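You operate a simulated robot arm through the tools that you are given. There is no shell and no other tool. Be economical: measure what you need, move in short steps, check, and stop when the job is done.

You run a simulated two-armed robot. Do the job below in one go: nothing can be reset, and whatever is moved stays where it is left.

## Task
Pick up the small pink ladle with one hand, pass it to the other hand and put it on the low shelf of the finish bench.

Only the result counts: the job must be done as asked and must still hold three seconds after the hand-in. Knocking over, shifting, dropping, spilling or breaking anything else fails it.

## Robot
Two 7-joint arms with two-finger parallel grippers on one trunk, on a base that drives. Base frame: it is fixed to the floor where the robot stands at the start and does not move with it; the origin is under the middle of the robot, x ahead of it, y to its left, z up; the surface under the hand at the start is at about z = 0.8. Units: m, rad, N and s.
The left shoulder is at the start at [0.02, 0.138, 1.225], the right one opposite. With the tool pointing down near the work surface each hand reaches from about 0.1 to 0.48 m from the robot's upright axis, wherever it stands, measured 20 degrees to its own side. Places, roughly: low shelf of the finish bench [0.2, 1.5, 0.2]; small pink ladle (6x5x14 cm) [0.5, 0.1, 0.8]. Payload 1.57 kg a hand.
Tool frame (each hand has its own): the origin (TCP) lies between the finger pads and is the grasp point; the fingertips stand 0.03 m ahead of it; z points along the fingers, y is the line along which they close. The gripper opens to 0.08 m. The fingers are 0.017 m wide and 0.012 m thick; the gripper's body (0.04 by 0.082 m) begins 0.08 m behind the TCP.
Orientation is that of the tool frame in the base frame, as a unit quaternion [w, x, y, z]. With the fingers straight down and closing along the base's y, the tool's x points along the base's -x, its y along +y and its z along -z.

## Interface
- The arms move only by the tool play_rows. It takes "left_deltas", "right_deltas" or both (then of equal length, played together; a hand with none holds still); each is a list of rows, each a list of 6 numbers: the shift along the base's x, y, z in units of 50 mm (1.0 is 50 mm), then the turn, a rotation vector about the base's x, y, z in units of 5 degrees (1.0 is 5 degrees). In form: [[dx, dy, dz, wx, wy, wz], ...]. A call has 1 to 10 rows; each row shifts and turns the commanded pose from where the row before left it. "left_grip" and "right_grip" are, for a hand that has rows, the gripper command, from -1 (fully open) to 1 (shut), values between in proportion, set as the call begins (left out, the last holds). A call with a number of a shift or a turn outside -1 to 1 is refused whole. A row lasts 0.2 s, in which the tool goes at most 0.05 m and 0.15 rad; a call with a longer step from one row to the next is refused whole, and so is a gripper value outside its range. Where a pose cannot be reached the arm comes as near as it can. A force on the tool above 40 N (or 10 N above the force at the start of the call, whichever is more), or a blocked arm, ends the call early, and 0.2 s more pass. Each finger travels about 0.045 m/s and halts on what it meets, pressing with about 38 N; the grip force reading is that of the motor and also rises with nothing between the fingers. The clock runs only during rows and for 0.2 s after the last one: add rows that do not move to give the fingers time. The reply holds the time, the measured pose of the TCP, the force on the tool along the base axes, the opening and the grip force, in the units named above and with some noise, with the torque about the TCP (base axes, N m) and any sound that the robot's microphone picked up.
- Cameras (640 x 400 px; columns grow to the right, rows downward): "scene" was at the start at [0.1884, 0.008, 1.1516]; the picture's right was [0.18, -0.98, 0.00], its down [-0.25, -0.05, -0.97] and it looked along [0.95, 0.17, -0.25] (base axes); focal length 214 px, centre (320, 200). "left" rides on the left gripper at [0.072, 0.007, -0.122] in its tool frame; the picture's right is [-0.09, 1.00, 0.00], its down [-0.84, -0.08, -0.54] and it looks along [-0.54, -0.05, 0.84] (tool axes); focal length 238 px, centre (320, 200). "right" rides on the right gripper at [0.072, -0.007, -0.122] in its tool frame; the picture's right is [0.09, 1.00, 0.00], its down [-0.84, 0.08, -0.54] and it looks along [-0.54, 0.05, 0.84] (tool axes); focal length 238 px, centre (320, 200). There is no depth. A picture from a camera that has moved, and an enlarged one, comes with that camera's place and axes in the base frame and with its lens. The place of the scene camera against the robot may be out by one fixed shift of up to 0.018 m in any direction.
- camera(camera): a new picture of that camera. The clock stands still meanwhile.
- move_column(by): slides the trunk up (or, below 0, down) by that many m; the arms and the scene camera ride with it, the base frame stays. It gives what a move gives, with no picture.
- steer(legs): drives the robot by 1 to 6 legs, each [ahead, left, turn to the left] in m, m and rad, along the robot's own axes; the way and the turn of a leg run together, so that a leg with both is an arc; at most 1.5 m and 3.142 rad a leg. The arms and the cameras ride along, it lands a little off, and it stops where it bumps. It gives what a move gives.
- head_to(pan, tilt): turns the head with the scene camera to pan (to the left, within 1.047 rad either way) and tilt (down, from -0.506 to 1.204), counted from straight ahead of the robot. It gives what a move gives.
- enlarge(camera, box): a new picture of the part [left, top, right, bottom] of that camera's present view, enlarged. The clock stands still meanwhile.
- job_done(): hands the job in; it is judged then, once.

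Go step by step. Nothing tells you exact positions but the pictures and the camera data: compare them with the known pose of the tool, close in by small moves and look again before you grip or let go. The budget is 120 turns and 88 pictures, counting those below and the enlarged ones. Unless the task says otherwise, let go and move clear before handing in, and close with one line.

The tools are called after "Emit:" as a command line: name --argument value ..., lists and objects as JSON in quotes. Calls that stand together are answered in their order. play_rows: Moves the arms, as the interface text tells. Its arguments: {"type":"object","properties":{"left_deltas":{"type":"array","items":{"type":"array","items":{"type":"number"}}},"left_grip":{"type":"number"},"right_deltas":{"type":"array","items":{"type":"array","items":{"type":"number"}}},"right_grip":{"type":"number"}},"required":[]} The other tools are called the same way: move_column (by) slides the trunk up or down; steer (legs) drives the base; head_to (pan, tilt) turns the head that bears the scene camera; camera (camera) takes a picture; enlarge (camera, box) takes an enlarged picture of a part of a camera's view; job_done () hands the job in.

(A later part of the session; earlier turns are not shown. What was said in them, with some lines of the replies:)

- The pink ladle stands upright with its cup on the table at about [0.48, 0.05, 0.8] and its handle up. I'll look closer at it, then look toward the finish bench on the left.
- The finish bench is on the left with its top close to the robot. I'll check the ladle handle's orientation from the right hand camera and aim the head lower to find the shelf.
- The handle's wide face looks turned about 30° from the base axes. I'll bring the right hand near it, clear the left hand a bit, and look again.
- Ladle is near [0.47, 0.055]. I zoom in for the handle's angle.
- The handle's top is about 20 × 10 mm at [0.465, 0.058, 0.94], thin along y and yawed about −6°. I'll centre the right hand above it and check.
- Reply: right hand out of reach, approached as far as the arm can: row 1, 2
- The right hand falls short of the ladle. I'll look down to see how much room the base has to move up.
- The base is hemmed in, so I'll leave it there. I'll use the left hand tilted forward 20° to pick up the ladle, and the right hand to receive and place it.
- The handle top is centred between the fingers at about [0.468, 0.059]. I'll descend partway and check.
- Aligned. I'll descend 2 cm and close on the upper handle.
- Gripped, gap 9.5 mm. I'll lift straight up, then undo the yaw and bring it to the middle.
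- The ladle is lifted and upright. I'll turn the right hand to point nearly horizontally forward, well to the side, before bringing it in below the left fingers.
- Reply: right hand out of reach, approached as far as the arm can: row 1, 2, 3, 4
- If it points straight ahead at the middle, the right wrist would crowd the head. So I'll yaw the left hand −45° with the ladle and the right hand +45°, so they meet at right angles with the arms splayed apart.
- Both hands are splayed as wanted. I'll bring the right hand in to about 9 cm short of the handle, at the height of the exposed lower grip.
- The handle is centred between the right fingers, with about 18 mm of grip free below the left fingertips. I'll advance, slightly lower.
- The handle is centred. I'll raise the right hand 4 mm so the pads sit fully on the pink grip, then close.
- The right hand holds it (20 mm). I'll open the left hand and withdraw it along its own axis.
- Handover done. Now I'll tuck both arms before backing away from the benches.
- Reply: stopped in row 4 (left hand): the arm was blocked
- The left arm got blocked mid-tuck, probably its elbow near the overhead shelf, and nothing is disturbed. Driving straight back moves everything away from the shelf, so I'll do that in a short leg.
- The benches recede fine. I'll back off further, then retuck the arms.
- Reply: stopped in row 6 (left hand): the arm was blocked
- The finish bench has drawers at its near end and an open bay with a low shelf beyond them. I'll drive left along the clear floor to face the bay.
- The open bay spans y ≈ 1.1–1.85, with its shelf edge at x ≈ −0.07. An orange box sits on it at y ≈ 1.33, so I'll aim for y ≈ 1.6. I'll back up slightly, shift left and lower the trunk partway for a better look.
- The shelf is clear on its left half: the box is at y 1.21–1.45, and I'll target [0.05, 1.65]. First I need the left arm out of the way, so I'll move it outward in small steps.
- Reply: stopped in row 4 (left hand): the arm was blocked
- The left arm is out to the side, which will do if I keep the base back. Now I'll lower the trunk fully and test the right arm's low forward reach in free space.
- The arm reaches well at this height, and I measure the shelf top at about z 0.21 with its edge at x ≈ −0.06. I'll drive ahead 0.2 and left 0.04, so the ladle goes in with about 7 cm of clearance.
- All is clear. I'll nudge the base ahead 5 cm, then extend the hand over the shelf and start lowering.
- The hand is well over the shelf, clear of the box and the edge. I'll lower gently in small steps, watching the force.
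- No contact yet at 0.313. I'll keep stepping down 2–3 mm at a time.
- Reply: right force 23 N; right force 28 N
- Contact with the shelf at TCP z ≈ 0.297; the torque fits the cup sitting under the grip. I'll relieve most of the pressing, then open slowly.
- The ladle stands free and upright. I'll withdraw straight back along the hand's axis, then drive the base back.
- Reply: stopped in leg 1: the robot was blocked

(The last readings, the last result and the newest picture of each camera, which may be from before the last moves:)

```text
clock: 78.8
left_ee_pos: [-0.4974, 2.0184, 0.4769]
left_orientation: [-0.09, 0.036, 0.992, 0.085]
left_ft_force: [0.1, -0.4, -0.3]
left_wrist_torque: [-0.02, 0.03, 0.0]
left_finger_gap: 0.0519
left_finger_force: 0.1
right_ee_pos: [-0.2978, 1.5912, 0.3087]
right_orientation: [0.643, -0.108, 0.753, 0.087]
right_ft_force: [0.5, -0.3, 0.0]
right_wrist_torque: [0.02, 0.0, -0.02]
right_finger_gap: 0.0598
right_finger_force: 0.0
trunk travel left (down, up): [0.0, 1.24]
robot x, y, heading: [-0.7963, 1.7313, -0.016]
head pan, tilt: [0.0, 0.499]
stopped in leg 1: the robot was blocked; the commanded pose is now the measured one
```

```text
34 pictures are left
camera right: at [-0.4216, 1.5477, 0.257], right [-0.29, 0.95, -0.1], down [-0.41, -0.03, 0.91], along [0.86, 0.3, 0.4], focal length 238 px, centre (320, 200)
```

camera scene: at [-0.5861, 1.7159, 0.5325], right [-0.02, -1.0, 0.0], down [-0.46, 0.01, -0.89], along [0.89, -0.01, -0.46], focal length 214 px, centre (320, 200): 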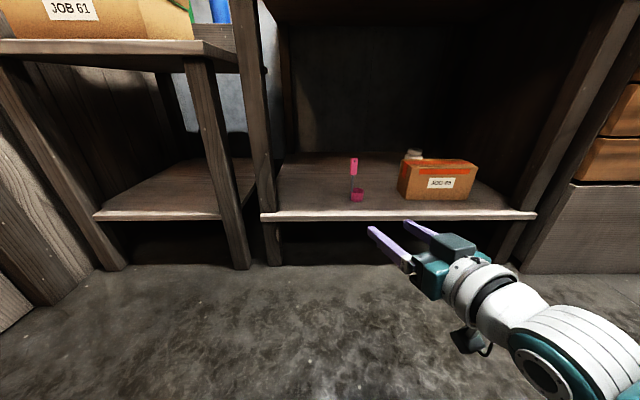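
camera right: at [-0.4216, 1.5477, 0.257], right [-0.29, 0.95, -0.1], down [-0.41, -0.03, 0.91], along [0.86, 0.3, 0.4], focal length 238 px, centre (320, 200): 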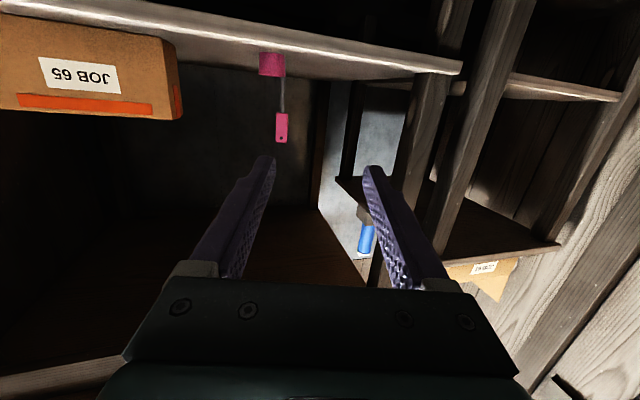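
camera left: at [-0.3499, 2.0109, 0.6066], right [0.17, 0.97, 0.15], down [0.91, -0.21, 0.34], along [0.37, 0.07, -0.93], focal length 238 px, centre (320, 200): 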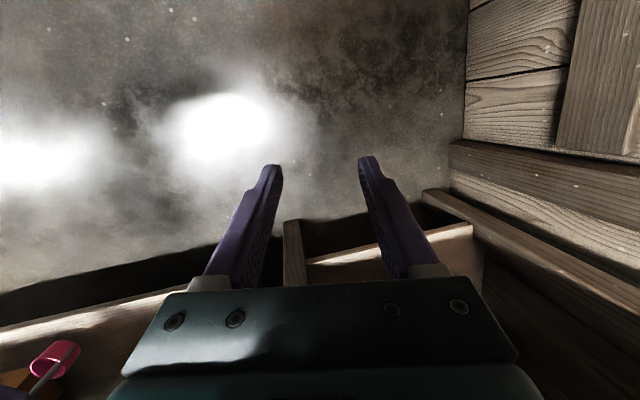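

The ladle stands on the shelf, but the base touched something behind while reversing. I'll ease forward to release the contact.

Emit:
steer --legs '[[0.06, 0, 0]]'

Emit:
head_to --pan -1.047 --tilt 0.4

Emit:
camera --camera "scene"

Emit:
head_to --pan 1.047 --tilt 0.4

Emit:
camera --camera "scene"

```text
clock: 79.7
left_ee_pos: [-0.4705, 2.0239, 0.4711]
left_orientation: [-0.102, 0.035, 0.99, 0.087]
left_ft_force: [-0.4, 0.3, -0.6]
left_wrist_torque: [-0.01, -0.06, -0.01]
left_finger_gap: 0.0523
left_finger_force: 0.1
right_ee_pos: [-0.2741, 1.5958, 0.2957]
right_orientation: [0.634, -0.109, 0.76, 0.091]
right_ft_force: [-0.2, -1.1, 0.2]
right_wrist_torque: [0.06, -0.03, -0.04]
right_finger_gap: 0.0602
right_finger_force: 0.2
trunk travel left (down, up): [0.0, 1.24]
robot x, y, heading: [-0.7347, 1.7296, -0.016]
head pan, tilt: [0.0, 0.499]
```

```text
clock: 81.0
left_ee_pos: [-0.461, 2.023, 0.4733]
left_orientation: [-0.098, 0.035, 0.991, 0.087]
left_ft_force: [-0.7, 0.2, -0.3]
left_wrist_torque: [-0.04, 0.01, 0.0]
left_finger_gap: 0.0519
left_finger_force: 0.1
right_ee_pos: [-0.2635, 1.595, 0.2992]
right_orientation: [0.637, -0.109, 0.758, 0.09]
right_ft_force: [0.2, -0.7, -0.5]
right_wrist_torque: [0.05, 0.0, 0.0]
right_finger_gap: 0.0601
right_finger_force: 0.0
trunk travel left (down, up): [0.0, 1.24]
robot x, y, heading: [-0.7368, 1.7287, -0.009]
head pan, tilt: [-1.047, 0.4]
```

```text
33 pictures are left
camera scene: at [-0.5947, 1.6394, 0.5382], right [-0.87, -0.49, 0.0], down [-0.19, 0.34, -0.92], along [0.45, -0.8, -0.39], focal length 214 px, centre (320, 200)
```

scene: 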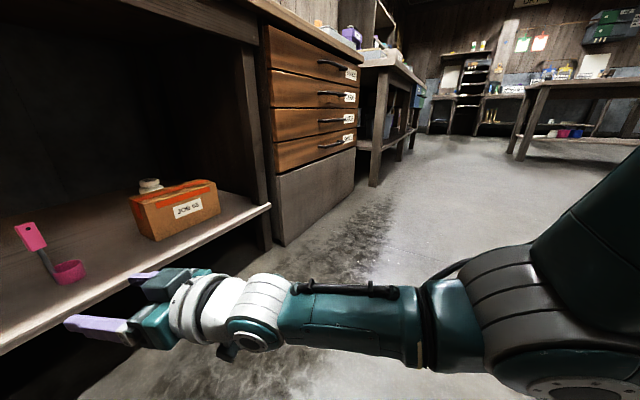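

```text
clock: 83.0
left_ee_pos: [-0.4609, 2.023, 0.4734]
left_orientation: [-0.098, 0.034, 0.991, 0.086]
left_ft_force: [0.0, -0.2, 0.6]
left_wrist_torque: [0.01, 0.0, -0.01]
left_finger_gap: 0.0521
left_finger_force: 0.0
right_ee_pos: [-0.2649, 1.5957, 0.298]
right_orientation: [0.636, -0.109, 0.758, 0.09]
right_ft_force: [-0.2, 0.7, 0.1]
right_wrist_torque: [-0.03, 0.03, 0.0]
right_finger_gap: 0.0599
right_finger_force: 0.1
trunk travel left (down, up): [0.0, 1.24]
robot x, y, heading: [-0.7349, 1.7324, -0.009]
head pan, tilt: [1.047, 0.4]
```

```text
32 pictures are left
camera scene: at [-0.5928, 1.7997, 0.5383], right [0.86, -0.51, 0.0], down [-0.2, -0.33, -0.92], along [0.47, 0.79, -0.39], focal length 214 px, centre (320, 200)
```

scene: 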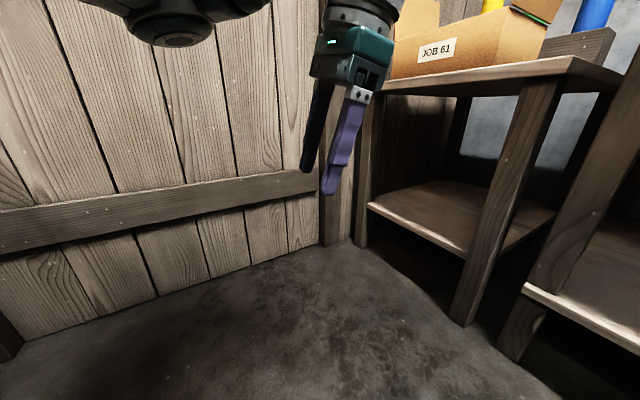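

The contact is released, and no sound or disturbance was reported. One last check of the ladle before handing in.

Emit:
head_to --pan -0.3 --tilt 0.4

Emit:
enlarge --camera "scene" --box '[180, 100, 400, 260]'

```text
clock: 84.5
left_ee_pos: [-0.4606, 2.0234, 0.4733]
left_orientation: [-0.097, 0.034, 0.991, 0.087]
left_ft_force: [-0.1, 0.8, 0.3]
left_wrist_torque: [0.03, 0.01, -0.01]
left_finger_gap: 0.0522
left_finger_force: 0.1
right_ee_pos: [-0.2645, 1.5947, 0.2999]
right_orientation: [0.636, -0.109, 0.758, 0.091]
right_ft_force: [-0.2, -0.6, 0.2]
right_wrist_torque: [-0.01, 0.0, 0.02]
right_finger_gap: 0.0598
right_finger_force: 0.1
trunk travel left (down, up): [0.0, 1.24]
robot x, y, heading: [-0.7372, 1.7268, -0.009]
head pan, tilt: [-0.3, 0.4]
```

```text
2.50 times, centred on (290, 180) of scene
camera zoom: at [-0.5519, 1.6918, 0.5383], right [-0.31, -0.95, 0.0], down [-0.37, 0.12, -0.92], along [0.88, -0.28, -0.39], focal length 536 px, centre (395, 250)
```

zoom: 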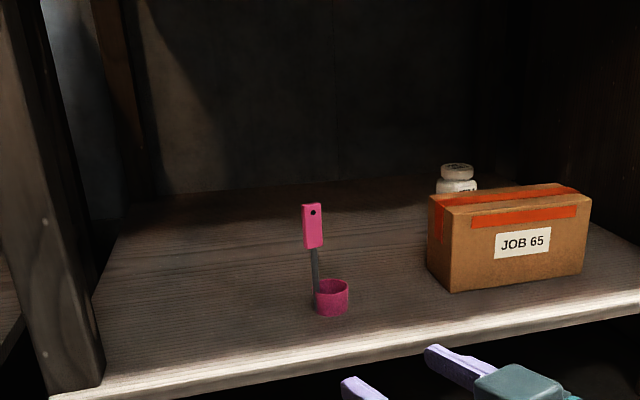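

The ladle stands upright and free on the low shelf, and the hand is clear, so I'm handing in.

Emit:
job_done

```text
The job is handed in.
```

The pink ladle was picked up with the left hand, passed to the right, and now stands upright and free on the finish bench's low shelf. While backing away the base bumped something behind it that I couldn't see; I eased off, but didn't check whether anything there moved.
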